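You operate a simulated robot arm through the tools that you are given. There is no shell and no other tool.

Carry out the task below with a simulated robot arm. There is one attempt and no reset: what you move stays moved.

JOB
Switch the pump on, close its vent and bring it to 1.3 bar.
Fine: pump most of the way, then trim the last bit with the fine knob.

It is judged by the outcome, as a careful person would: the job done as asked, and still so three seconds after it is handed in. It fails if anything else is knocked over, pushed out of place, dropped, spilled or broken.

ROBOT AND FRAMES
A 6-joint arm with a two-finger gripper, fixed in place. Base frame: the origin is on the floor under the middle of its stand, x ahead of it, y to its left, z up. Units: mm, degrees, N and s.
With the tool pointing down near the work surface it reaches from about 300 to 740 mm from the base axis. Its first joint turns from -166.0 to 166.0 degrees. Payload 1.57 kg.
Tool frame: the origin (TCP) lies between the finger pads and is the grasp point; the fingertips stand 21 mm ahead of it; z points along the fingers, y is the line along which they close. The gripper opens to 70 mm; its body begins 50 mm behind the TCP.
Orientation is told as [roll, pitch, yaw] about the base's x, y, z axes, in that order, counted from this pose: with the fingers straight down and closing along the base's y, the tool's x points along the base's -x, its y along +y and its z along -z.

CONTROLS
- The arm moves only by the tool servo_tool. Its argument "targets" is a list that holds one entry, the list of rows, each a list of 7 numbers: the turn, a rotation vector about the tool's x, y, z in degrees, then the shift along the tool's x, y, z in mm, then the finger opening in mm, from 0 to 70. In form: [[[ax, ay, az, tx, ty, tz, gripper], ...]]. A call has 1 to 20 rows; each row shifts and turns the commanded pose from where the row before left it, along the tool's axes as they then stand. Each row takes 0.2 s and may step no farther than 50 mm and 8.6 degrees from the row before; otherwise, or with a gripper value out of range, the whole call is refused. Where a pose cannot be reached the arm comes as near as it can. A force on the tool above 40 N (or 10 N above the force at the start of the call, whichever is more), or a blocked arm, ends the call early, and 0.2 s more pass. The fingers move at their own pace (about 155.5 mm/s each) and stop on an object; they squeeze with about 26 N. The grip force told is the motor's: it shows also when the fingers shut on nothing. Time passes only in rows, and 0.2 s behind the last, so rows that do not move let the fingers close. The reply holds the time, the measured pose of the TCP, the force on the tool along the base axes, the opening and the grip force, in the units named above and with some noise, with the torque about the TCP (base axes, N m) and any sound that the robot's microphone picked up.
- Cameras (640 x 400 px; columns grow to the right, rows downward): "scene" is fixed at [220.4, -649.2, 1394.1]; the picture's right is [1.00, 0.02, 0.00], its down [0.00, -0.29, -0.96] and it looks along [-0.01, 0.96, -0.29] (base axes); focal length 371 px, centre (320, 200). "wrist" rides on the gripper at [79, 4, -81] in the tool frame; the picture's right is [-0.05, 1.00, 0.00], its down [-0.67, -0.04, -0.75] and it looks along [-0.74, -0.04, 0.67] (tool axes); focal length 256 px, centre (320, 200). There is no depth. A picture from a camera that has moved, and an enlarged one, comes with that camera's place and axes in the base frame and with its lens.
- grab_frame(camera): a new picture of that camera. No time passes.
- zoom(camera, box): a new picture of the part [left, top, right, bottom] of that camera's present view, enlarged. No time passes.
- sign_off(): hands the job in; it is judged then, once.

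Places have to be worked out from the pictures, the camera data and where the tool is seen. Open the gripper and draw the arm clear of the work before you hand the job in, unless the task says otherwise.

The tools are called after ">>>" by a JSON object that holds its "op" and its "data". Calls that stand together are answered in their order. servo_tool: Moves the arm, as the interface text tells. Its arguments: {"type":"object","properties":{"targets":{"type":"array","items":{"type":"array","items":{"type":"array","items":{"type":"number"}}}}},"required":["targets"]} The other tools are called the same way: grab_frame (camera) takes a picture; zoom (camera, box) takes an enlarged picture of a part of a camera's view; sign_off () hands the job in.

At the start:

```text
time: 0.0
ee_pos: [189.0, 324.9, 1107.2]
tcp_rot: [0.2, 0.1, 0.0]
contact_force: [0.0, 0.2, 0.2]
wrist_torque: [-0.03, 0.0, -0.02]
gripper_width: 69.9
finger_force: 0.0
```

scene: 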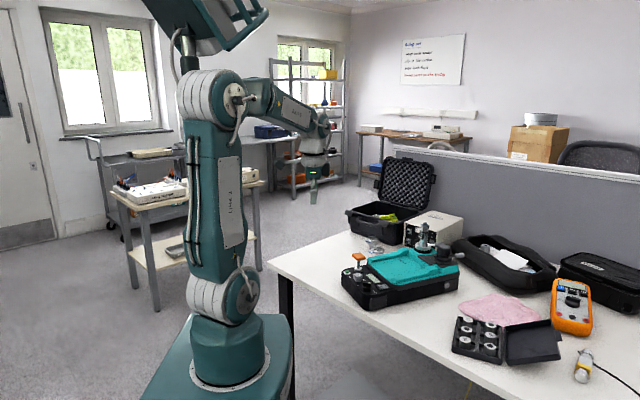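
wrist: 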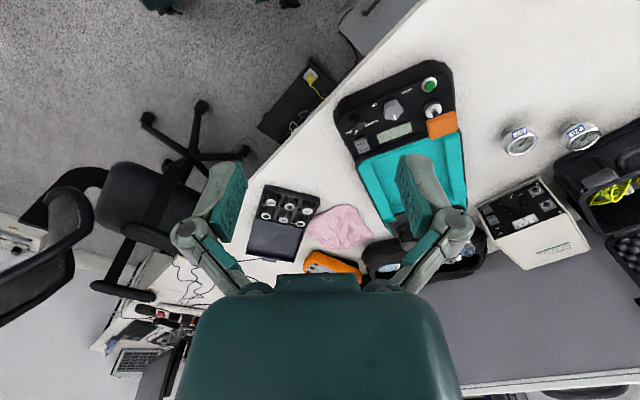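

I'll start by looking more closely at the pump from both cameras, before moving anything.

>>> {"op": "zoom", "data": {"camera": "scene", "box": [320, 220, 480, 320]}}

>>> {"op": "zoom", "data": {"camera": "wrist", "box": [320, 50, 480, 150]}}

>>> {"op": "zoom", "data": {"camera": "wrist", "box": [320, 140, 520, 265]}}

>>> {"op": "zoom", "data": {"camera": "scene", "box": [390, 30, 480, 90]}}

```text
4.00 times, centred on (400, 270) of scene
camera zoom: at [220.4, -649.2, 1394.1], right [1.0, 0.02, 0.0], down [0.0, -0.29, -0.96], along [-0.01, 0.96, -0.29], focal length 1485 px, centre (0, -80)
```

zoom: 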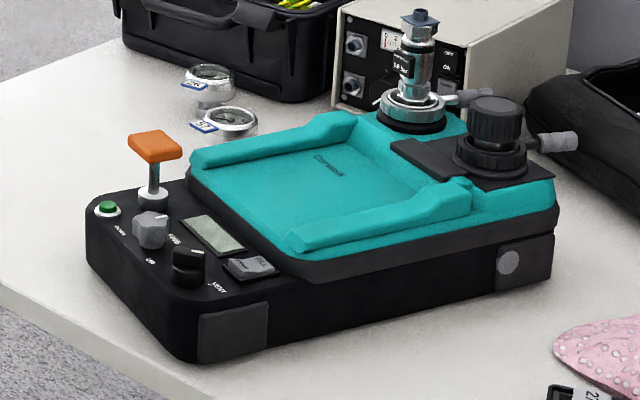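

```text
4.00 times, centred on (400, 100) of wrist
camera zoom: at [108.5, 329.3, 1189.1], right [0.05, 1.0, 0.0], down [0.67, -0.04, 0.74], along [0.74, -0.04, -0.67], focal length 1024 px, centre (0, 600)
```

zoom: 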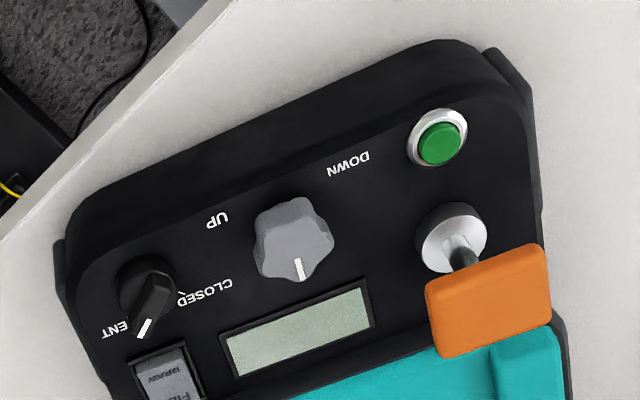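

```text
3.20 times, centred on (420, 202) of wrist
camera zoom: at [108.5, 329.3, 1189.1], right [0.05, 1.0, 0.0], down [0.67, -0.04, 0.74], along [0.74, -0.04, -0.67], focal length 819 px, centre (0, 192)
```

zoom: 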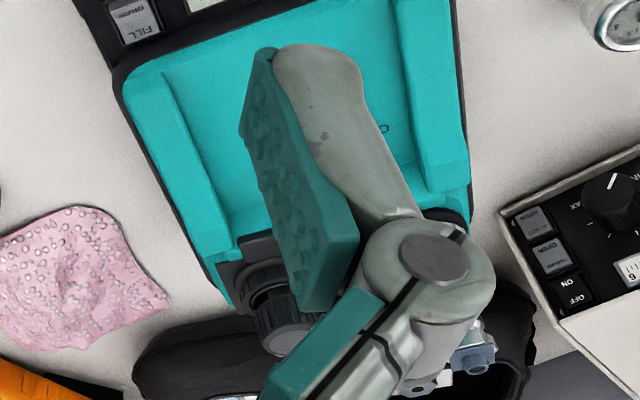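

```text
6.67 times, centred on (435, 60) of scene
camera zoom: at [220.4, -649.2, 1394.1], right [1.0, 0.02, 0.0], down [0.0, -0.29, -0.96], along [-0.01, 0.96, -0.29], focal length 2475 px, centre (-447, 1133)
```

zoom: 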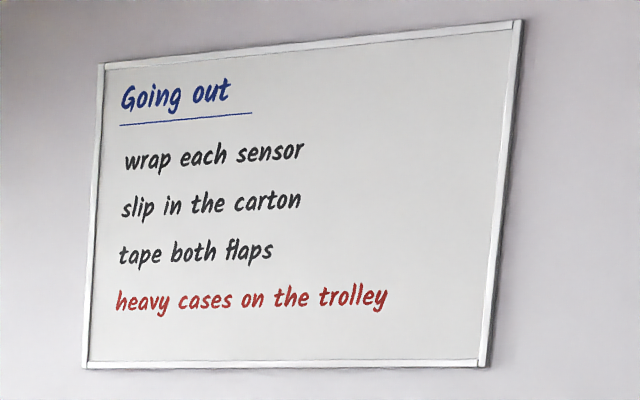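

The pump has a green button, a grey UP/DOWN knob, a black VENT/CLOSED knob, a display, a rocker and an orange pump handle. I'll zoom further to read the labels and see whether the scene camera can read the display.

>>> {"op": "zoom", "data": {"camera": "scene", "box": [338, 262, 394, 297]}}

>>> {"op": "zoom", "data": {"camera": "scene", "box": [400, 205, 472, 250]}}

>>> {"op": "zoom", "data": {"camera": "wrist", "box": [340, 90, 420, 155]}}

>>> {"op": "zoom", "data": {"camera": "wrist", "box": [470, 110, 600, 260]}}

```text
11.43 times, centred on (366, 280) of scene
camera zoom: at [220.4, -649.2, 1394.1], right [1.0, 0.02, 0.0], down [0.0, -0.29, -0.96], along [-0.01, 0.96, -0.29], focal length 4242 px, centre (-206, -709)
```

zoom: 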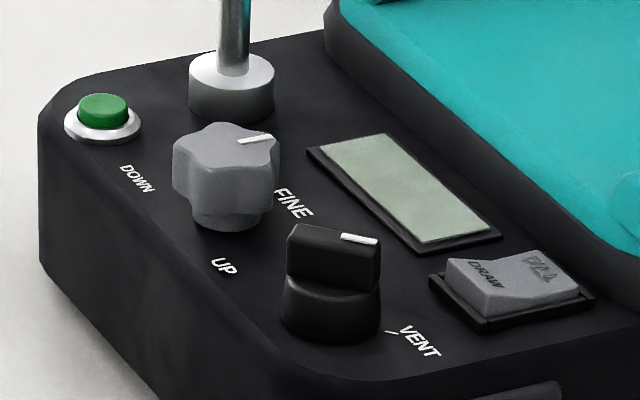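

```text
8.89 times, centred on (436, 228) of scene
camera zoom: at [220.4, -649.2, 1394.1], right [1.0, 0.02, 0.0], down [0.0, -0.29, -0.96], along [-0.01, 0.96, -0.29], focal length 3300 px, centre (-711, -44)
```

zoom: 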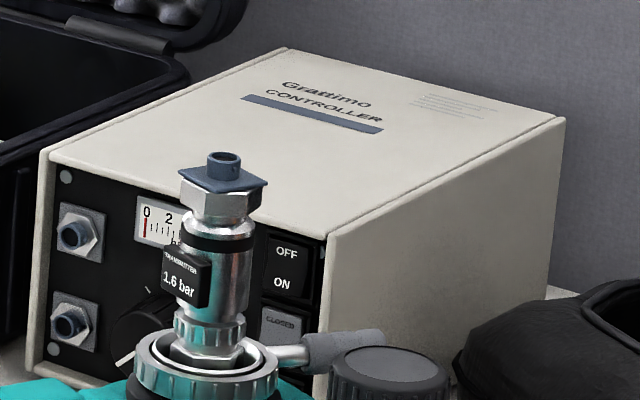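

```text
6.15 times, centred on (380, 122) of wrist
camera zoom: at [108.5, 329.3, 1189.1], right [0.05, 1.0, 0.0], down [0.67, -0.04, 0.74], along [0.74, -0.04, -0.67], focal length 1575 px, centre (-49, 677)
```

zoom: 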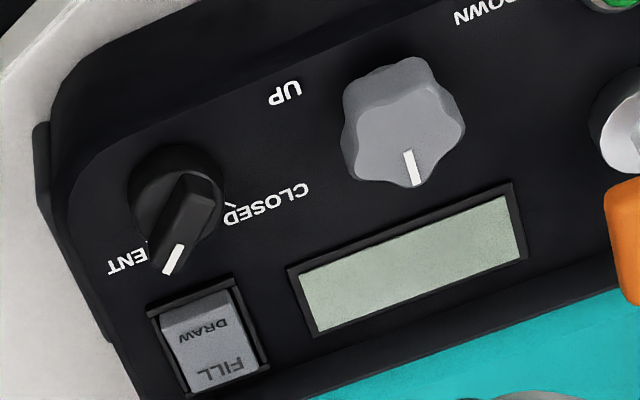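

```text
2.67 times, centred on (535, 185) of wrist
camera zoom: at [108.5, 329.3, 1189.1], right [0.05, 1.0, 0.0], down [0.67, -0.04, 0.74], along [0.74, -0.04, -0.67], focal length 683 px, centre (-253, 240)
```

zoom: 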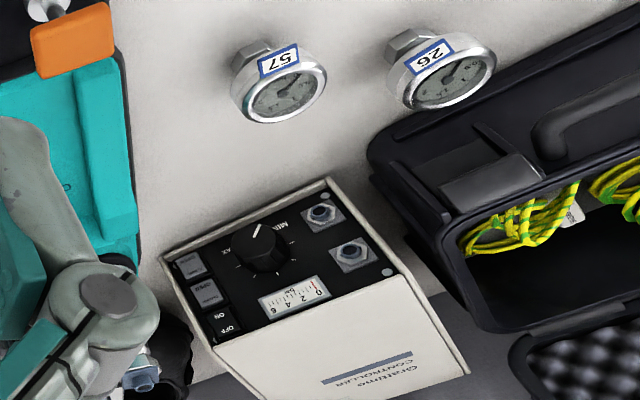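

The pump is the teal unit. From the two views I place the vent knob near (356, 402, 784), the button near (294, 492, 790) and the handle top near (331, 501, 850). I'll move the wrist camera closer and turn it to face the panel, keeping well above everything.

>>> {"op": "servo_tool", "data": {"targets": [[[0, 0, 0, -16.8, 20, 36, 70], [0, 0, 0, -16.8, 20, 36, 70], [0, 0, 0, -16.8, 20, 36, 70], [0, 0, 0, -16.8, 20, 36, 70], [0, 0, 0, -16.8, 20, 36, 70], [0, 0, -7, 0, 0, 0, 70], [0, 0, -7, 0, 0, 0, 70], [0, 0, -7, 0, 0, 0, 70], [0, 0, -7, 0, 0, 0, 70], [0, 0, -7, 0, 0, 0, 70]]]}}

>>> {"op": "grab_frame", "data": {"camera": "wrist"}}

>>> {"op": "grab_frame", "data": {"camera": "scene"}}

```text
time: 2.2
ee_pos: [272.2, 423.5, 927.8]
tcp_rot: [0.1, 0.0, 35.1]
contact_force: [0.0, 0.0, -0.4]
wrist_torque: [0.02, 0.02, 0.0]
gripper_width: 70.0
finger_force: 0.0
```

```text
taken
camera wrist: at [204.7, 382.4, 1009.8], right [-0.53, 0.85, 0.0], down [0.57, 0.35, 0.74], along [0.63, 0.4, -0.67], focal length 256 px, centre (320, 200)
```

wrist: 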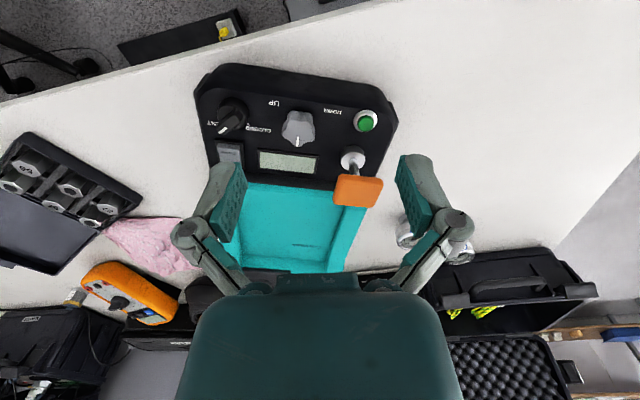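

```text
taken
```

scene: 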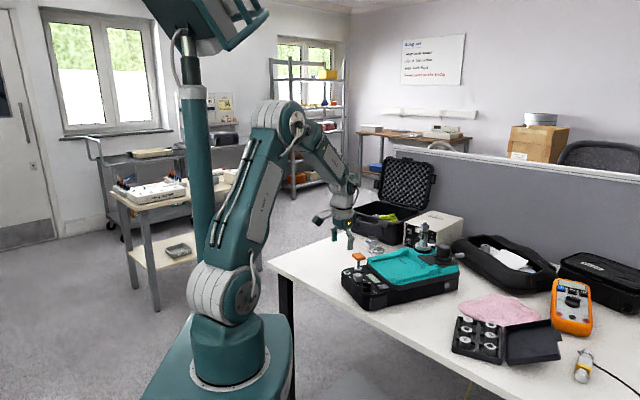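

The panel is now clearly in view. I'll zoom in on it for labels, switch position and knob pointers.

>>> {"op": "zoom", "data": {"camera": "wrist", "box": [195, 85, 323, 165]}}

>>> {"op": "zoom", "data": {"camera": "wrist", "box": [270, 90, 398, 215]}}

>>> {"op": "zoom", "data": {"camera": "wrist", "box": [200, 90, 264, 130]}}

```text
5.00 times, centred on (259, 125) of wrist
camera zoom: at [204.7, 382.4, 1009.8], right [-0.53, 0.85, 0.0], down [0.57, 0.35, 0.74], along [0.63, 0.4, -0.67], focal length 1280 px, centre (625, 575)
```

zoom: 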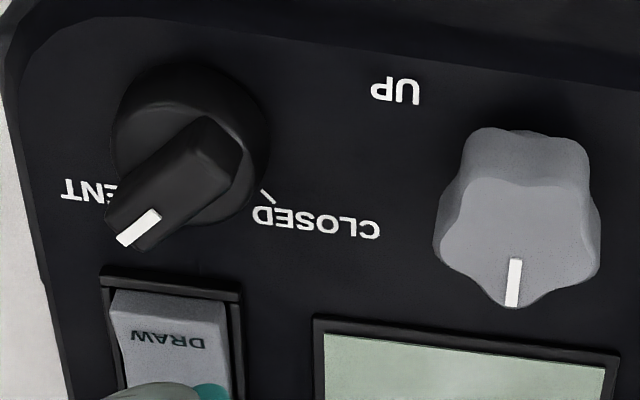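

```text
3.20 times, centred on (334, 152) of wrist
camera zoom: at [204.7, 382.4, 1009.8], right [-0.53, 0.85, 0.0], down [0.57, 0.35, 0.74], along [0.63, 0.4, -0.67], focal length 819 px, centre (275, 352)
```

zoom: 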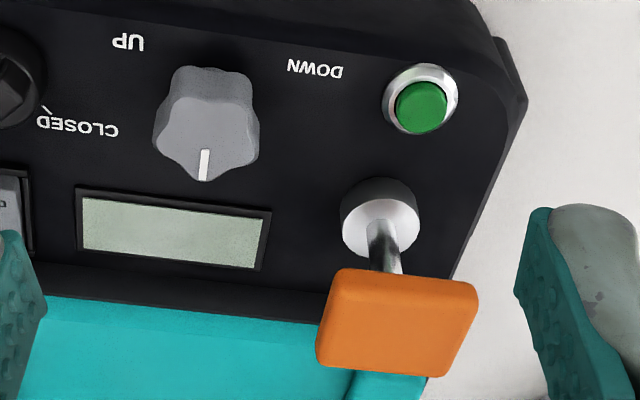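

```text
10.00 times, centred on (232, 110) of wrist
camera zoom: at [204.7, 382.4, 1009.8], right [-0.53, 0.85, 0.0], down [0.57, 0.35, 0.74], along [0.63, 0.4, -0.67], focal length 2560 px, centre (1200, 1100)
```

zoom: 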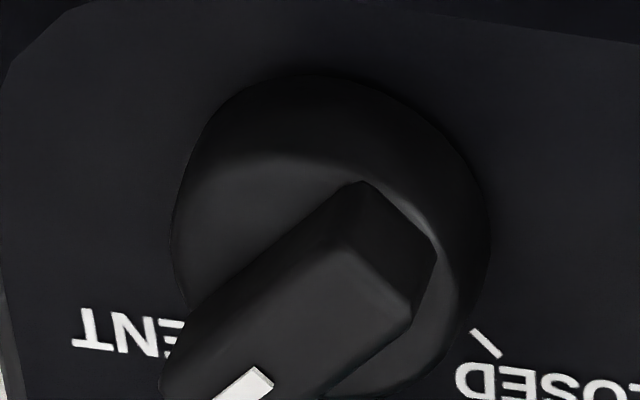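

In the user's view the vent pointer sits at VENT (upper right), so CLOSED is about 90° counter-clockwise. The FILL/DRAW rocker matters too, so I'll look at which side is pressed in.

>>> {"op": "zoom", "data": {"camera": "scene", "box": [372, 280, 396, 295]}}

>>> {"op": "zoom", "data": {"camera": "wrist", "box": [205, 130, 269, 170]}}

>>> {"op": "zoom", "data": {"camera": "scene", "box": [410, 215, 474, 265]}}

```text
16.00 times, centred on (384, 288) of scene
camera zoom: at [220.4, -649.2, 1394.1], right [1.0, 0.02, 0.0], down [0.0, -0.29, -0.96], along [-0.01, 0.96, -0.29], focal length 5939 px, centre (-704, -1200)
```

zoom: 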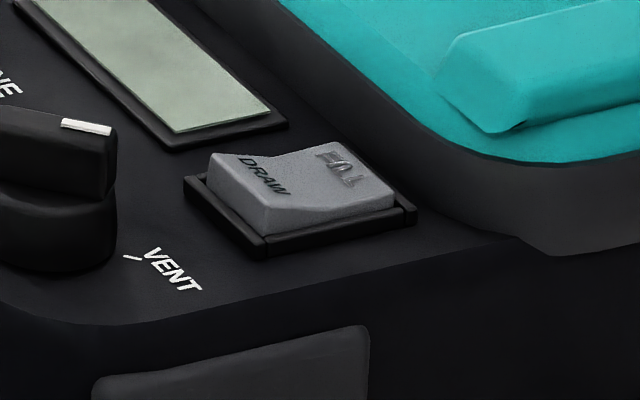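

```text
10.00 times, centred on (237, 150) of wrist
camera zoom: at [204.7, 382.4, 1009.8], right [-0.53, 0.85, 0.0], down [0.57, 0.35, 0.74], along [0.63, 0.4, -0.67], focal length 2560 px, centre (1150, 700)
```

zoom: 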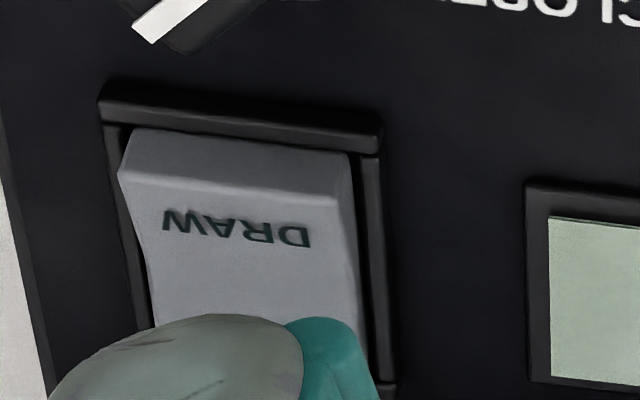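

```text
8.00 times, centred on (442, 240) of scene
camera zoom: at [220.4, -649.2, 1394.1], right [1.0, 0.02, 0.0], down [0.0, -0.29, -0.96], along [-0.01, 0.96, -0.29], focal length 2970 px, centre (-656, -120)
```

zoom: 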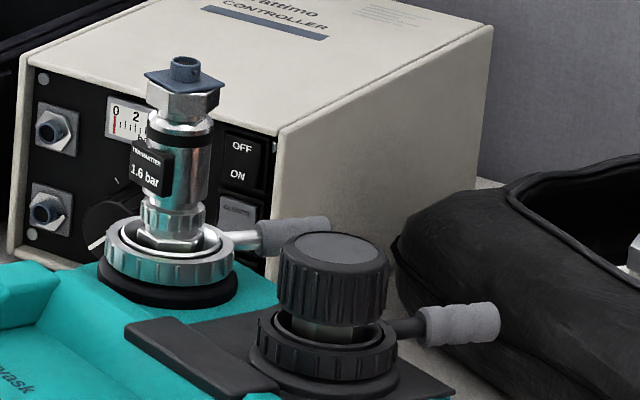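

FILL looks pressed in (the DRAW side stands proud), which is right for positive pressure. Next I close the fingers and look at the gripper's shape, so I can judge clearance to the orange handle when I press the green button.

>>> {"op": "servo_tool", "data": {"targets": [[[0, 0, 0, 0, 0, 0, 0], [0, 0, 0, 0, 0, 0, 0], [0, 0, 0, 0, 0, 0, 0]]]}}

>>> {"op": "zoom", "data": {"camera": "scene", "box": [300, 170, 396, 290]}}

>>> {"op": "grab_frame", "data": {"camera": "wrist"}}

```text
time: 3.0
ee_pos: [271.2, 424.2, 928.4]
tcp_rot: [0.0, -0.1, 35.1]
contact_force: [-0.5, 0.9, 0.2]
wrist_torque: [0.01, 0.01, 0.01]
gripper_width: 0.2
finger_force: 26.2
```

```text
3.33 times, centred on (348, 230) of scene
camera zoom: at [220.4, -649.2, 1394.1], right [1.0, 0.02, 0.0], down [0.0, -0.29, -0.96], along [-0.01, 0.96, -0.29], focal length 1237 px, centre (227, 100)
```

zoom: 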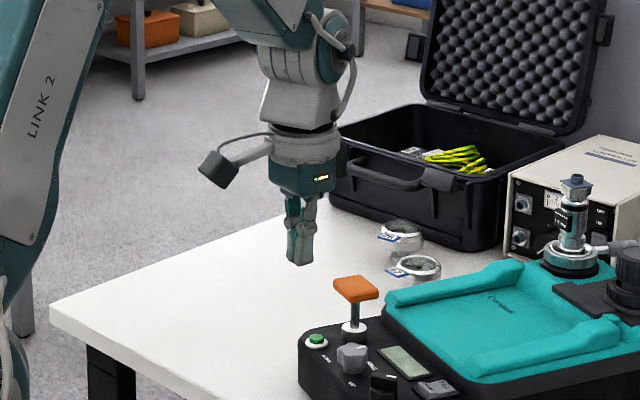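

```text
taken
camera wrist: at [204.6, 382.5, 1009.8], right [-0.53, 0.85, 0.0], down [0.57, 0.35, 0.74], along [0.63, 0.4, -0.67], focal length 256 px, centre (320, 200)
```

wrist: 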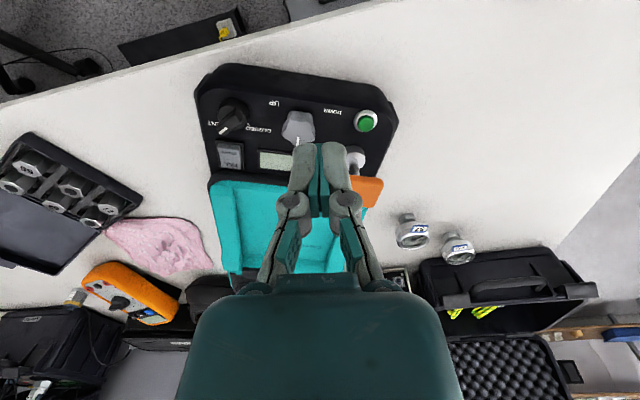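

The fingertips are slim (about 25 x 20 mm closed), and the body should clear the handle by a centimetre or more. I'll move above the green button with the fingers closed, then tilt the gripper body slightly back, away from the handle.

>>> {"op": "servo_tool", "data": {"targets": [[[0, 0, 0, -28.3, 21.2, 0, 0], [0, 0, 0, -28.3, 21.2, 0, 0], [0, 0, 0, 0, 0, 30, 0], [0, 0, 0, 0, 0, 30, 0], [0, 0, 0, 0, 0, 27, 0], [0, -8.6, 0, 0, 0, 0, 0], [0, 0, 0, 0, 0, 0, 0]]]}}

>>> {"op": "zoom", "data": {"camera": "scene", "box": [324, 230, 404, 300]}}

>>> {"op": "grab_frame", "data": {"camera": "wrist"}}

```text
time: 4.6
ee_pos: [293.5, 492.0, 839.8]
tcp_rot: [0.3, -8.6, 35.1]
contact_force: [0.4, -0.6, 0.4]
wrist_torque: [0.04, -0.02, 0.0]
gripper_width: 0.0
finger_force: 26.3
```

```text
5.71 times, centred on (364, 265) of scene
camera zoom: at [220.4, -649.2, 1394.1], right [1.0, 0.02, 0.0], down [0.0, -0.29, -0.96], along [-0.01, 0.96, -0.29], focal length 2121 px, centre (69, -171)
```

zoom: 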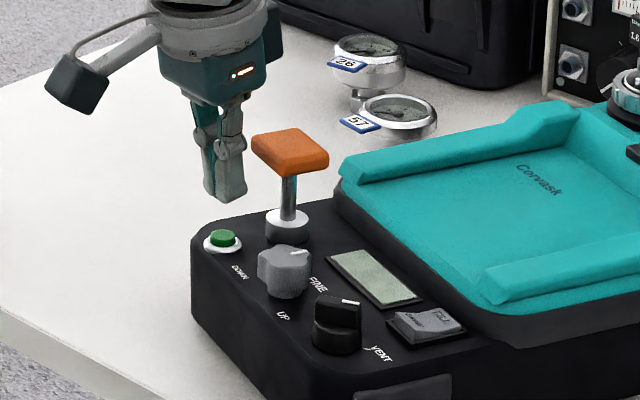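

```text
taken
camera wrist: at [216.4, 443.3, 908.7], right [-0.53, 0.85, 0.01], down [0.47, 0.28, 0.84], along [0.71, 0.45, -0.55], focal length 256 px, centre (320, 200)
```

wrist: 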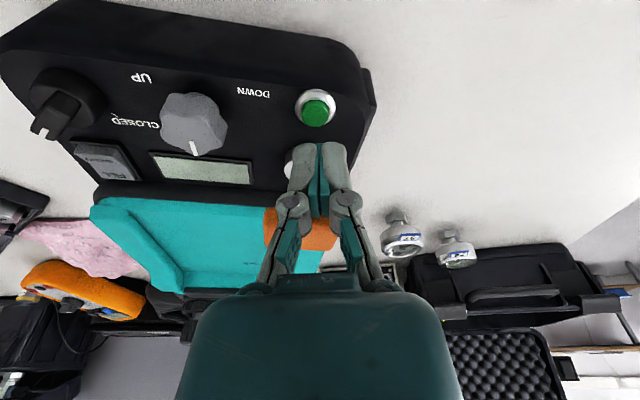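

The wrist view puts the button centre about (291, 489.5), just slightly to the user side of the fingertip centre, so the fingertips are over it. I'll go down most of the way first, then continue in small steps watching the force.

>>> {"op": "servo_tool", "data": {"targets": [[[0, 0, 0, 1.2, 0, 7.9, 0], [0, 0, 0, 1.2, 0, 7.9, 0], [0, 0, 0, 0, 0, 0, 0]]]}}

>>> {"op": "zoom", "data": {"camera": "scene", "box": [334, 250, 374, 280]}}

>>> {"op": "zoom", "data": {"camera": "wrist", "box": [256, 60, 384, 180]}}

```text
time: 5.4
ee_pos: [294.1, 490.9, 825.5]
tcp_rot: [0.1, -8.5, 35.2]
contact_force: [-1.3, -0.5, 0.5]
wrist_torque: [-0.04, -0.02, 0.02]
gripper_width: 0.0
finger_force: 26.4
```

```text
13.33 times, centred on (354, 265) of scene
camera zoom: at [220.4, -649.2, 1394.1], right [1.0, 0.02, 0.0], down [0.0, -0.29, -0.96], along [-0.01, 0.96, -0.29], focal length 4949 px, centre (-133, -667)
```

zoom: 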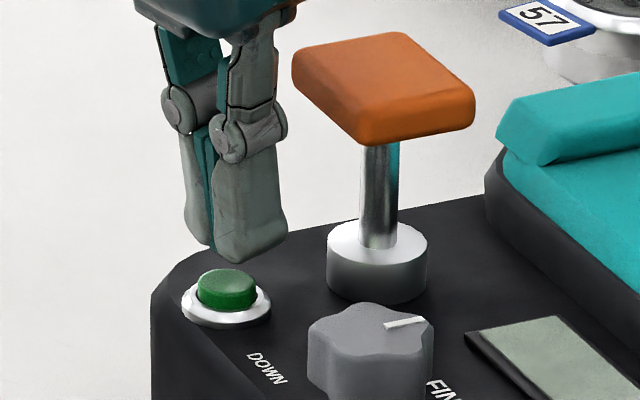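

```text
3.33 times, centred on (320, 120) of wrist
camera zoom: at [217.7, 443.5, 893.4], right [-0.53, 0.85, 0.01], down [0.47, 0.28, 0.84], along [0.71, 0.45, -0.55], focal length 853 px, centre (320, 467)
```

zoom: 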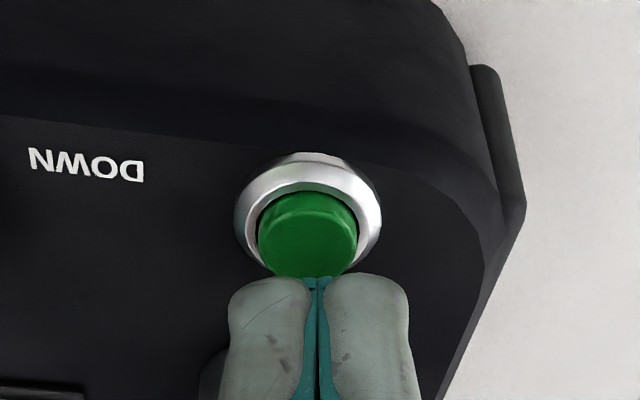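

The button centre is about 5 mm to the user side of the fingertip axis, so I'll shift 3 mm toward the user and press down in small steps.

>>> {"op": "servo_tool", "data": {"targets": [[[0, 0, 0, 3, 0, -0.4, 0], [0, 0, 0, 0.3, 0, 2, 0], [0, 0, 0, 0.3, 0, 2, 0], [0, 0, 0, 0, 0, 0, 0]]]}}

>>> {"op": "zoom", "data": {"camera": "scene", "box": [334, 250, 374, 280]}}

```text
time: 6.4
ee_pos: [292.8, 489.7, 821.1]
tcp_rot: [0.0, -8.5, 35.1]
contact_force: [-1.2, 0.5, -0.1]
wrist_torque: [0.01, 0.01, 0.0]
gripper_width: 0.1
finger_force: 26.4
```

```text
13.33 times, centred on (354, 265) of scene
camera zoom: at [220.4, -649.2, 1394.1], right [1.0, 0.02, 0.0], down [0.0, -0.29, -0.96], along [-0.01, 0.96, -0.29], focal length 4949 px, centre (-133, -667)
```

zoom: 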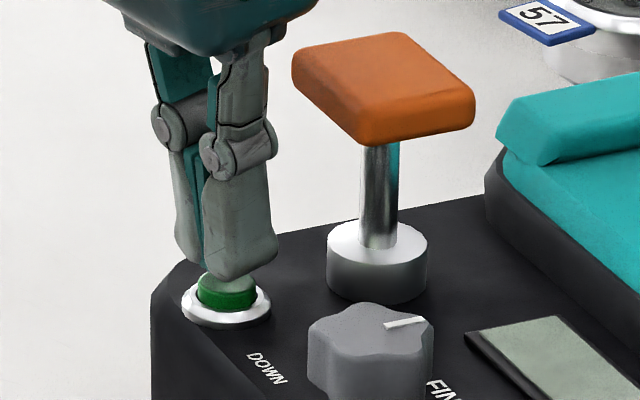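

The tip is nearly on the button and no force shows yet. I'll continue down about 4 mm in 1 mm steps.

>>> {"op": "servo_tool", "data": {"targets": [[[0, 0, 0, 0.15, 0, 1, 0], [0, 0, 0, 0.15, 0, 1, 0], [0, 0, 0, 0.15, 0, 1, 0], [0, 0, 0, 0.15, 0, 1, 0]]]}}

>>> {"op": "zoom", "data": {"camera": "scene", "box": [334, 250, 394, 295]}}

```text
time: 7.4
ee_pos: [292.1, 488.5, 817.0]
tcp_rot: [0.1, -8.6, 35.0]
contact_force: [-1.2, 0.0, 0.2]
wrist_torque: [0.04, 0.0, -0.01]
gripper_width: 0.0
finger_force: 26.9
```

```text
8.89 times, centred on (364, 272) of scene
camera zoom: at [220.4, -649.2, 1394.1], right [1.0, 0.02, 0.0], down [0.0, -0.29, -0.96], along [-0.01, 0.96, -0.29], focal length 3300 px, centre (-71, -444)
```

zoom: 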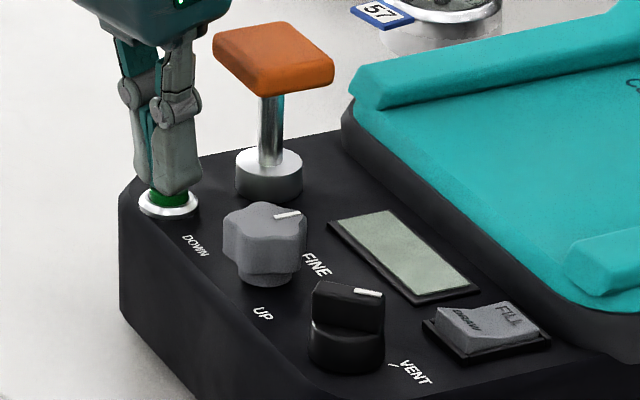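

There's still no contact force, with the lower tip corner near z 795. I'll keep going down in 1 mm steps.

>>> {"op": "servo_tool", "data": {"targets": [[[0, 0, 0, 0.15, 0, 1, 0], [0, 0, 0, 0.15, 0, 1, 0], [0, 0, 0, 0.15, 0, 1, 0]]]}}

>>> {"op": "zoom", "data": {"camera": "scene", "box": [334, 250, 394, 295]}}

```text
time: 8.2
ee_pos: [291.9, 490.7, 813.4]
tcp_rot: [0.2, -8.6, 35.1]
contact_force: [-1.0, -1.1, 3.1]
wrist_torque: [0.0, 0.06, 0.0]
gripper_width: 5.9
finger_force: 25.8
heard: click
```

```text
8.89 times, centred on (364, 272) of scene
camera zoom: at [220.4, -649.2, 1394.1], right [1.0, 0.02, 0.0], down [0.0, -0.29, -0.96], along [-0.01, 0.96, -0.29], focal length 3300 px, centre (-71, -444)
```

zoom: 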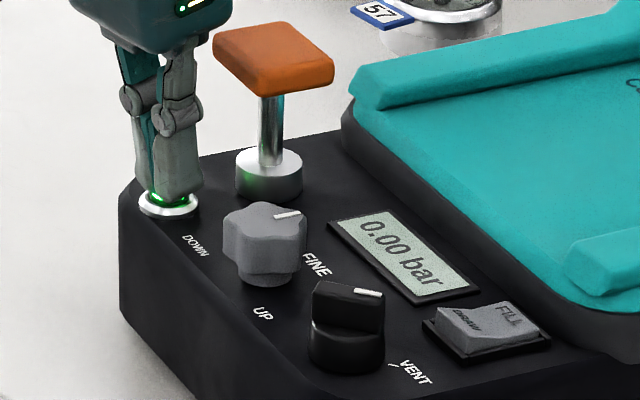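

It clicked and the display is lit at 0.00 bar, so the pump is on. I'll lift straight off the button, level the tool and move above the vent knob, which I now place at about (353, 381).

>>> {"op": "servo_tool", "data": {"targets": [[[0, 0, 0, -0.75, 0, -4.9, 5], [0, 0, 0, -3, 0, -19.8, 5], [0, 0, 0, -6, 0, -39.5, 5], [0, 0, 0, -6, 0, -39.5, 5], [0, 8.6, 0, 0, 0, 0, 5], [0, 0, 0, 4.3, -41.4, 0, 40], [0, 0, 0, 4.3, -41.4, 0, 50], [0, 0, 0, 4.3, -41.4, 0, 50], [0, 0, 0, 0, 0, 0, 50]]]}}

>>> {"op": "grab_frame", "data": {"camera": "wrist"}}

>>> {"op": "zoom", "data": {"camera": "scene", "box": [334, 250, 414, 310]}}

```text
time: 10.2
ee_pos: [351.7, 379.6, 917.7]
tcp_rot: [0.1, 0.2, 35.1]
contact_force: [0.0, 0.6, 0.5]
wrist_torque: [0.0, 0.02, 0.0]
gripper_width: 49.9
finger_force: 0.0
```

```text
taken
camera wrist: at [283.2, 338.6, 999.5], right [-0.53, 0.85, 0.0], down [0.57, 0.35, 0.74], along [0.63, 0.4, -0.67], focal length 256 px, centre (320, 200)
```

wrist: 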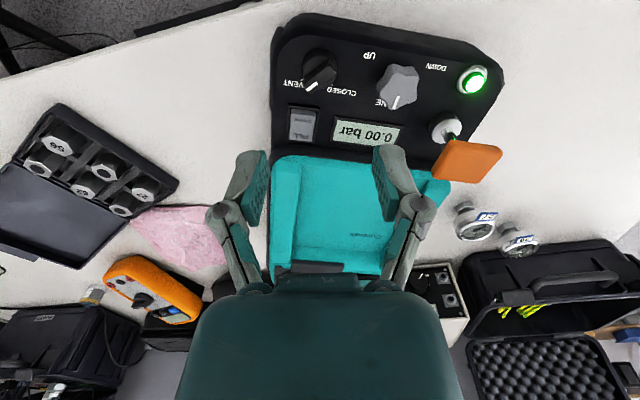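

```text
6.67 times, centred on (374, 280) of scene
camera zoom: at [220.4, -649.2, 1394.1], right [1.0, 0.02, 0.0], down [0.0, -0.29, -0.96], along [-0.01, 0.96, -0.29], focal length 2475 px, centre (-40, -333)
```

zoom: 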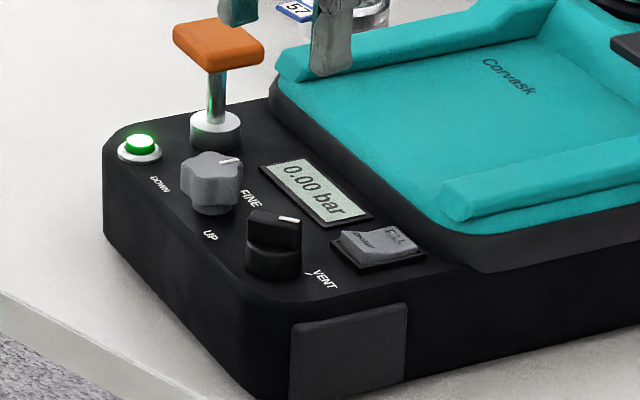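

The pump stays on and the scene camera can read the display. I'll zoom the wrist view on the panel to locate the vent knob, its bar direction and the rocker state.

>>> {"op": "zoom", "data": {"camera": "wrist", "box": [272, 30, 400, 110]}}

>>> {"op": "zoom", "data": {"camera": "wrist", "box": [272, 40, 368, 100]}}

>>> {"op": "zoom", "data": {"camera": "wrist", "box": [272, 95, 336, 155]}}

```text
5.00 times, centred on (336, 70) of wrist
camera zoom: at [283.2, 338.6, 999.5], right [-0.53, 0.85, 0.0], down [0.57, 0.35, 0.74], along [0.63, 0.4, -0.67], focal length 1280 px, centre (240, 850)
```

zoom: 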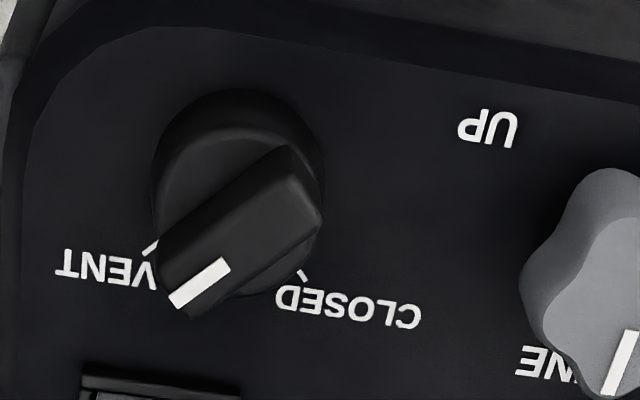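

```text
6.67 times, centred on (320, 70) of wrist
camera zoom: at [283.2, 338.6, 999.5], right [-0.53, 0.85, 0.0], down [0.57, 0.35, 0.74], along [0.63, 0.4, -0.67], focal length 1707 px, centre (320, 1067)
```

zoom: 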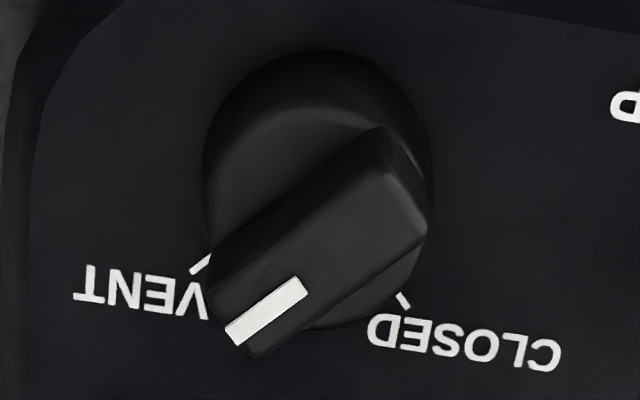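

```text
6.67 times, centred on (304, 125) of wrist
camera zoom: at [283.2, 338.6, 999.5], right [-0.53, 0.85, 0.0], down [0.57, 0.35, 0.74], along [0.63, 0.4, -0.67], focal length 1707 px, centre (427, 700)
```

zoom: 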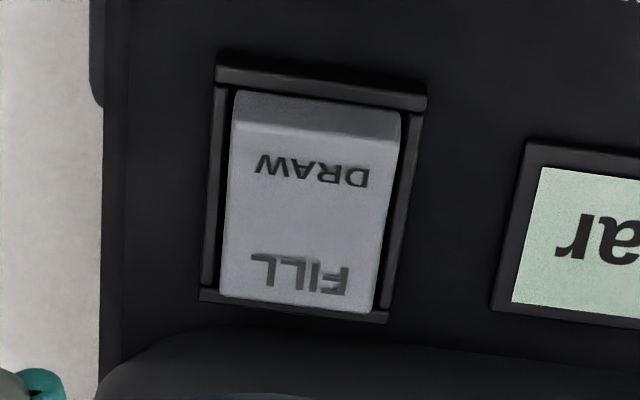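

The rocker's FILL end is down, so it's set for pressure. The vent knob's centre is about (350, 382), its pointer lies at about -22° on VENT, and the CLOSED tick is at about +66°. I'll align the gripper across the bar (yaw -22°) and come down to just above it for a check.

>>> {"op": "servo_tool", "data": {"targets": [[[0, 0, 8.15, 0, 0, 0, 40], [0, 0, 8.15, 0, 0, 0, 40], [0, 0, 8.15, 0, 0, 0, 40], [0, 0, 8.15, 0, 0, 0, 40], [0, 0, 8.15, 0, 0, 0, 40], [0, 0, 8.15, 0, 0, 0, 40], [0, 0, 8.15, 0, 0, 0, 40], [0, 0, 0, 2.5, 1.6, 0, 40], [0, 0, 0, 0, 0, 33, 40], [0, 0, 0, 0, 0, 34, 40], [0, 0, 0, 0, 0, 0, 40]]]}}

>>> {"op": "grab_frame", "data": {"camera": "wrist"}}

>>> {"op": "zoom", "data": {"camera": "scene", "box": [334, 240, 414, 300]}}

```text
time: 12.6
ee_pos: [350.4, 384.8, 851.0]
tcp_rot: [0.1, 0.2, -22.0]
contact_force: [0.6, 0.6, -0.2]
wrist_torque: [0.01, -0.03, 0.0]
gripper_width: 39.4
finger_force: 0.1
```

```text
taken
camera wrist: at [278.0, 418.5, 932.4], right [0.42, 0.91, 0.0], down [0.61, -0.28, 0.74], along [0.67, -0.31, -0.67], focal length 256 px, centre (320, 200)
```

wrist: 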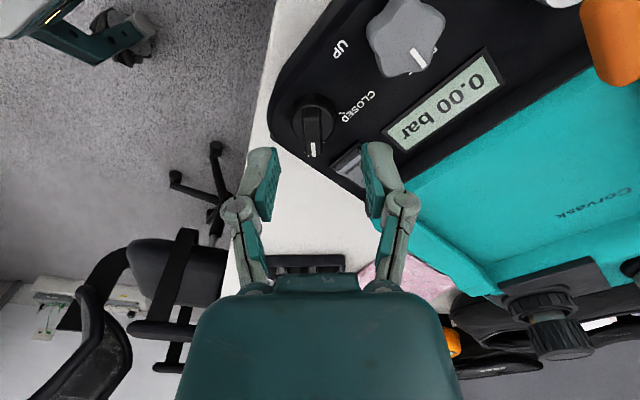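

```text
6.67 times, centred on (374, 270) of scene
camera zoom: at [220.4, -649.2, 1394.1], right [1.0, 0.02, 0.0], down [0.0, -0.29, -0.96], along [-0.01, 0.96, -0.29], focal length 2475 px, centre (-40, -267)
```

zoom: 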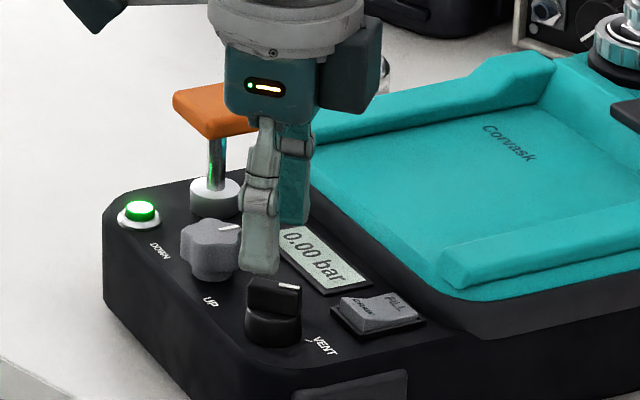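

The bar now looks nearly aligned with the gripper. I'll zoom to measure its offset.

>>> {"op": "zoom", "data": {"camera": "wrist", "box": [256, 80, 384, 160]}}

```text
5.00 times, centred on (320, 120) of wrist
camera zoom: at [278.0, 418.5, 932.4], right [0.42, 0.91, 0.0], down [0.61, -0.28, 0.74], along [0.67, -0.31, -0.67], focal length 1280 px, centre (320, 600)
```

zoom: 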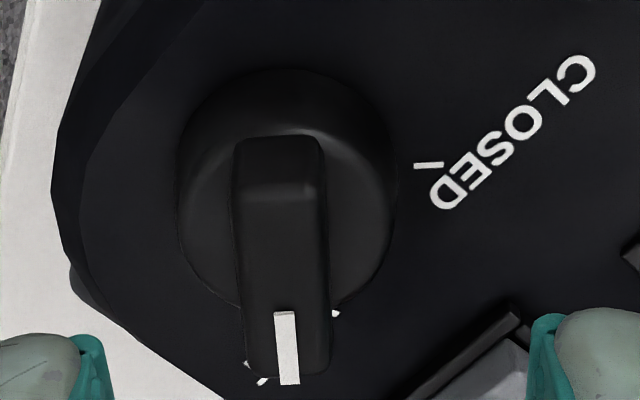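

The knob centre comes out at (351, 380.3), about 4 mm to the right of the tool axis, and the bar at -22.5° matches the gripper yaw. I'll correct the offset and descend with the fingers straddling the bar.

>>> {"op": "servo_tool", "data": {"targets": [[[0, 0, 0, -2.2, -3.8, 0, 40], [0, 0, 0, 0, 0, 13, 40], [0, 0, 0, 0, 0, 12, 40], [0, 0, 0, 0, 0, 0, 40]]]}}

>>> {"op": "zoom", "data": {"camera": "wrist", "box": [256, 80, 384, 160]}}

>>> {"op": "zoom", "data": {"camera": "scene", "box": [350, 265, 390, 295]}}

```text
time: 13.6
ee_pos: [351.3, 379.8, 827.0]
tcp_rot: [0.0, 0.1, -21.9]
contact_force: [-0.3, 0.0, -0.5]
wrist_torque: [0.02, -0.03, 0.02]
gripper_width: 40.2
finger_force: 0.1
```

```text
5.00 times, centred on (320, 120) of wrist
camera zoom: at [279.4, 414.1, 908.9], right [0.42, 0.91, 0.0], down [0.61, -0.28, 0.74], along [0.67, -0.31, -0.67], focal length 1280 px, centre (320, 600)
```

zoom: 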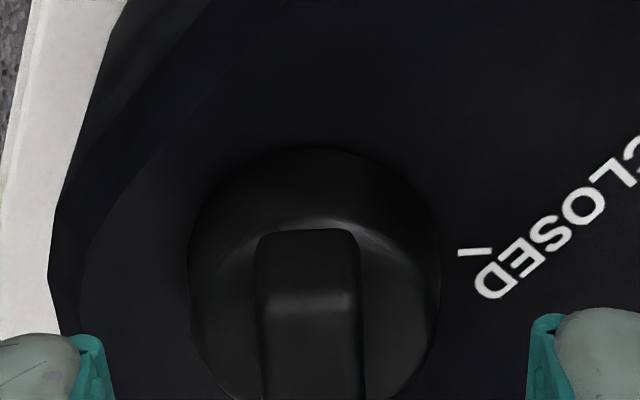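

```text
13.33 times, centred on (370, 280) of scene
camera zoom: at [220.4, -649.2, 1394.1], right [1.0, 0.02, 0.0], down [0.0, -0.29, -0.96], along [-0.01, 0.96, -0.29], focal length 4949 px, centre (-347, -867)
```

zoom: 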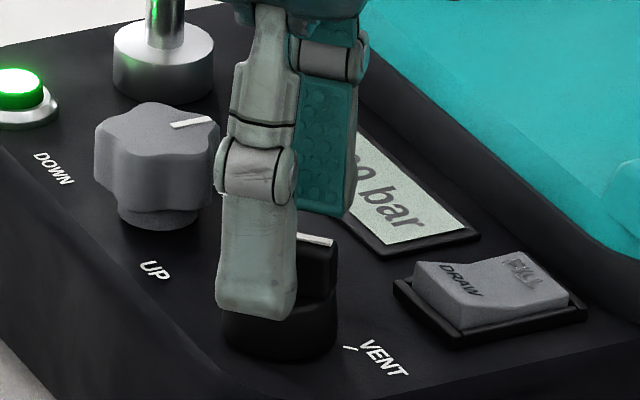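

The fingers straddle the bar: its top is near z 813 and the skirt top near 799, with the tips at 806. I'll lower 3.5 mm more and close on the bar.

>>> {"op": "servo_tool", "data": {"targets": [[[0, 0, 0, 0, -0.8, 3.5, 40], [0, 0, 0, 0, 0, 0, 20], [0, 0, 0, 0, 0, 0, 12], [0, 0, 0, 0, 0, 0, 0], [0, 0, 0, 0, 0, 0, 0]]]}}

>>> {"op": "zoom", "data": {"camera": "scene", "box": [350, 265, 390, 295]}}

```text
time: 14.8
ee_pos: [352.3, 379.2, 824.8]
tcp_rot: [0.1, 0.2, -22.0]
contact_force: [1.0, 1.8, -0.5]
wrist_torque: [-0.03, -0.08, 0.03]
gripper_width: 9.9
finger_force: 26.4
```

```text
13.33 times, centred on (370, 280) of scene
camera zoom: at [220.4, -649.2, 1394.1], right [1.0, 0.02, 0.0], down [0.0, -0.29, -0.96], along [-0.01, 0.96, -0.29], focal length 4949 px, centre (-347, -867)
```

zoom: 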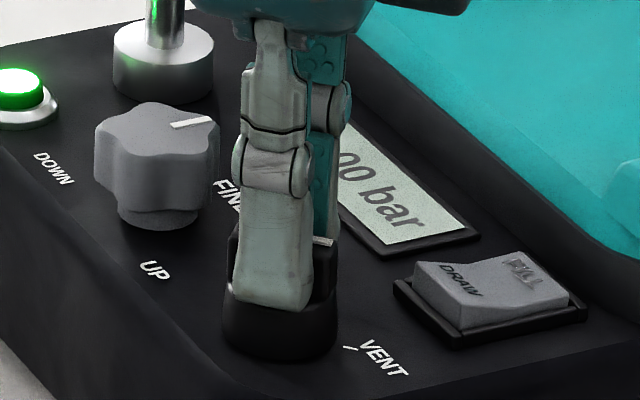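

The bar is held (9.9 mm) with almost no side load. I'll turn it counter-clockwise in stages, starting with about 41°.

>>> {"op": "servo_tool", "data": {"targets": [[[0, 0, -8.2, 0, 0, 0, 0], [0, 0, -8.2, 0, 0, 0, 0], [0, 0, -8.2, 0, 0, 0, 0], [0, 0, -8.2, 0, 0, 0, 0], [0, 0, -8.2, 0, 0, 0, 0]]]}}

>>> {"op": "zoom", "data": {"camera": "scene", "box": [350, 265, 390, 295]}}

```text
time: 16.0
ee_pos: [351.6, 378.9, 824.0]
tcp_rot: [0.2, 0.0, 19.1]
contact_force: [-4.2, 15.5, 11.2]
wrist_torque: [0.07, 0.7, 0.0]
gripper_width: 9.9
finger_force: 26.0
```

```text
13.33 times, centred on (370, 280) of scene
camera zoom: at [220.4, -649.2, 1394.1], right [1.0, 0.02, 0.0], down [0.0, -0.29, -0.96], along [-0.01, 0.96, -0.29], focal length 4949 px, centre (-347, -867)
```

zoom: 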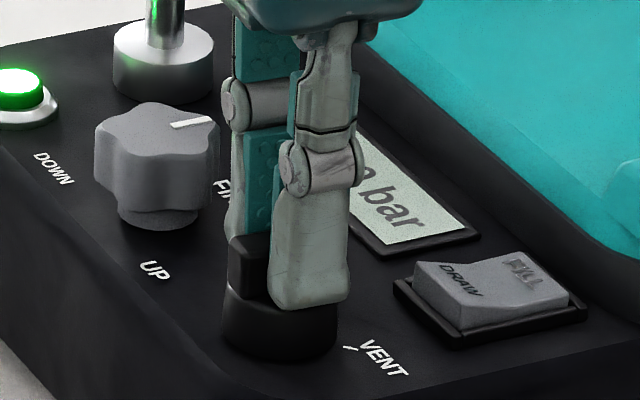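

The knob turns with the gripper, but a side force of about 15 N in +y shows the axis is about 1 mm off. I'll shift +y 1.2 mm and up 1 mm, then check the load.

>>> {"op": "servo_tool", "data": {"targets": [[[0, 0, 0, -0.4, 1.1, -1, 0], [0, 0, 0, 0, 0, 0, 0]]]}}

```text
time: 16.6
ee_pos: [352.2, 380.1, 823.8]
tcp_rot: [0.2, 0.1, 19.1]
contact_force: [-7.8, 15.4, -0.9]
wrist_torque: [0.52, -0.61, 0.02]
gripper_width: 10.0
finger_force: 26.4
```

The load barely changed. I'll wait one step to see whether the reading settles, and look at the wrist view.

>>> {"op": "servo_tool", "data": {"targets": [[[0, 0, 0, 0, 0.8, 0, 0], [0, 0, 0, 0, 0, 0, 0]]]}}

>>> {"op": "zoom", "data": {"camera": "wrist", "box": [256, 80, 384, 160]}}

```text
time: 17.2
ee_pos: [351.6, 380.2, 823.9]
tcp_rot: [0.1, 0.0, 18.9]
contact_force: [-4.5, 8.7, 1.5]
wrist_torque: [0.15, 0.05, -0.04]
gripper_width: 9.9
finger_force: 26.0
```

```text
5.00 times, centred on (320, 120) of wrist
camera zoom: at [275.0, 358.8, 905.4], right [-0.28, 0.96, 0.0], down [0.64, 0.18, 0.74], along [0.71, 0.21, -0.67], focal length 1280 px, centre (320, 600)
```

zoom: 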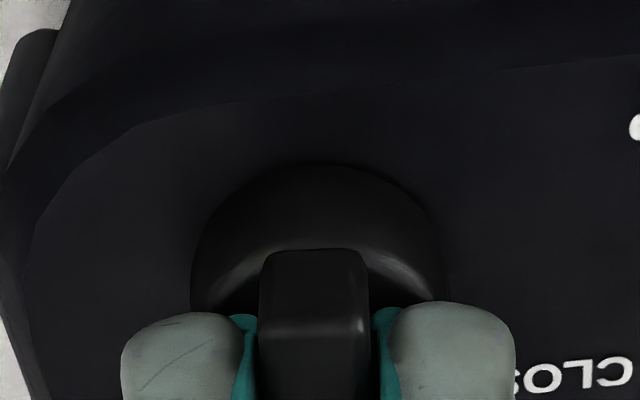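

The load has halved, so the correction is right. I'll shift another 0.7 mm and continue the turn by about 33°.

>>> {"op": "servo_tool", "data": {"targets": [[[0, 0, 0, 0, 0.8, 0, 0], [0, 0, -8.2, 0, 0, 0, 0], [0, 0, -8.2, 0, 0, 0, 0], [0, 0, -8.2, 0, 0, 0, 0], [0, 0, -8.2, 0, 0, 0, 0]]]}}

>>> {"op": "zoom", "data": {"camera": "scene", "box": [350, 265, 390, 295]}}

```text
time: 18.4
ee_pos: [350.6, 382.1, 823.7]
tcp_rot: [0.1, 0.1, 51.9]
contact_force: [4.3, -3.9, -0.1]
wrist_torque: [-0.7, 0.41, -0.01]
gripper_width: 9.8
finger_force: 26.5
```

```text
13.33 times, centred on (370, 280) of scene
camera zoom: at [220.4, -649.2, 1394.1], right [1.0, 0.02, 0.0], down [0.0, -0.29, -0.96], along [-0.01, 0.96, -0.29], focal length 4949 px, centre (-347, -867)
```

zoom: 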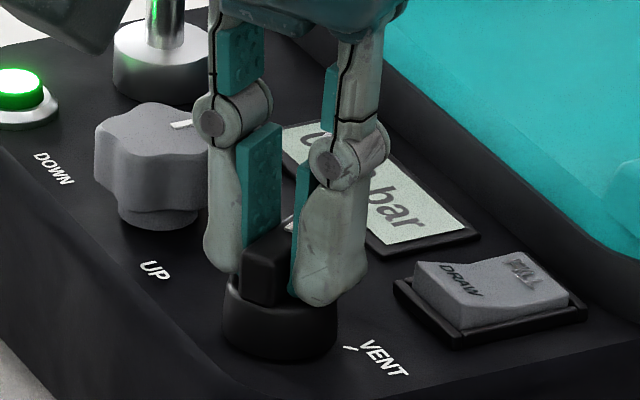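

Loads are small now and the knob follows. I'll finish the turn with another 16°, to about 68°.

>>> {"op": "servo_tool", "data": {"targets": [[[0, 0, -5.5, 0, 0, 0, 0], [0, 0, -5.5, 0, 0, 0, 0], [0, 0, -5.5, 0, 0, 0, 0], [0, 0, 0, 0, 0, 0, 0]]]}}

>>> {"op": "zoom", "data": {"camera": "wrist", "box": [256, 80, 384, 160]}}

>>> {"op": "zoom", "data": {"camera": "scene", "box": [350, 265, 390, 295]}}

```text
time: 19.4
ee_pos: [350.4, 380.8, 824.0]
tcp_rot: [0.1, 0.0, 68.5]
contact_force: [7.4, -1.4, 0.5]
wrist_torque: [-0.35, -0.03, -0.26]
gripper_width: 10.3
finger_force: 26.1
```

```text
5.00 times, centred on (320, 120) of wrist
camera zoom: at [316.8, 309.8, 905.3], right [-0.91, 0.42, 0.0], down [0.28, 0.61, 0.74], along [0.31, 0.68, -0.67], focal length 1280 px, centre (320, 600)
```

zoom: 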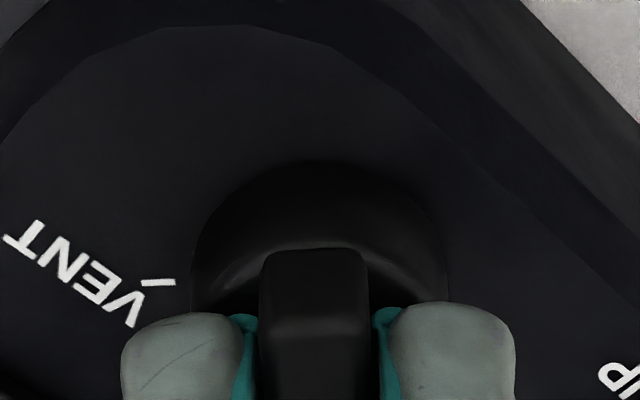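

```text
13.33 times, centred on (370, 280) of scene
camera zoom: at [220.4, -649.2, 1394.1], right [1.0, 0.02, 0.0], down [0.0, -0.29, -0.96], along [-0.01, 0.96, -0.29], focal length 4949 px, centre (-347, -867)
```

zoom: 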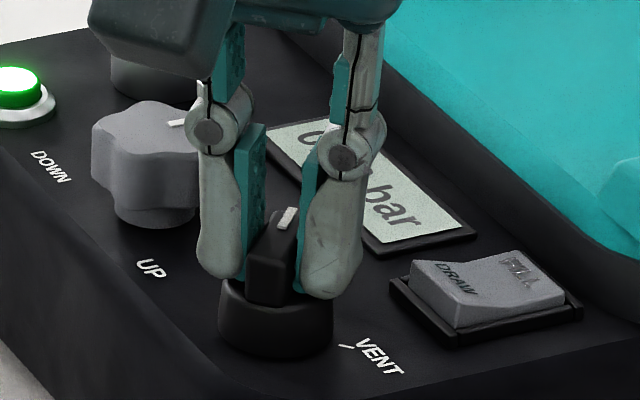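

A yaw torque now shows, so the knob is against its CLOSED stop, and the pointer has moved over. I'll stop there, release and lift clear to check the pointer.

>>> {"op": "servo_tool", "data": {"targets": [[[0, 0, 0.8, 0, 0, 0, 0], [0, 0, 0, 0, 0, 0, 20], [0, 0, 0, 0, 0, 0, 40], [0, 0, 0, 0, 0, -20, 40], [0, 0, 0, 0, 0, -40, 40], [0, 0, 0, 0, 0, -40, 40], [0, 0, 0, 0, 0, 0, 40]]]}}

>>> {"op": "grab_frame", "data": {"camera": "wrist"}}

>>> {"op": "zoom", "data": {"camera": "scene", "box": [338, 262, 394, 297]}}

>>> {"op": "zoom", "data": {"camera": "scene", "box": [320, 220, 480, 320]}}

```text
time: 21.0
ee_pos: [350.8, 379.9, 923.1]
tcp_rot: [0.1, 0.0, 67.5]
contact_force: [0.4, -0.1, -0.9]
wrist_torque: [0.01, -0.03, -0.01]
gripper_width: 40.1
finger_force: 0.0
```

```text
taken
camera wrist: at [316.8, 309.6, 1005.3], right [-0.9, 0.43, 0.0], down [0.29, 0.6, 0.74], along [0.32, 0.67, -0.67], focal length 256 px, centre (320, 200)
```

wrist: 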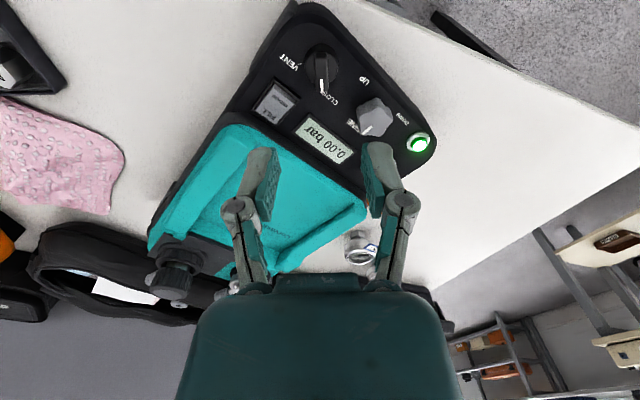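

```text
11.43 times, centred on (366, 280) of scene
camera zoom: at [220.4, -649.2, 1394.1], right [1.0, 0.02, 0.0], down [0.0, -0.29, -0.96], along [-0.01, 0.96, -0.29], focal length 4242 px, centre (-206, -709)
```

zoom: 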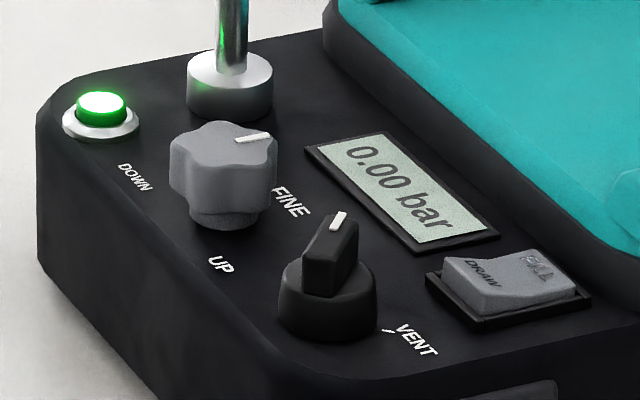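

```text
4.00 times, centred on (400, 270) of scene
camera zoom: at [220.4, -649.2, 1394.1], right [1.0, 0.02, 0.0], down [0.0, -0.29, -0.96], along [-0.01, 0.96, -0.29], focal length 1485 px, centre (0, -80)
```

zoom: 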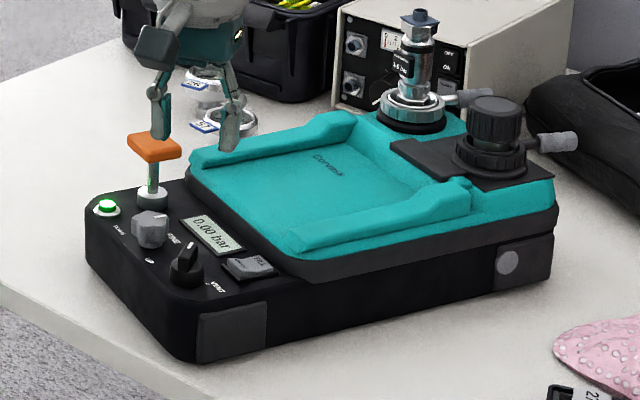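

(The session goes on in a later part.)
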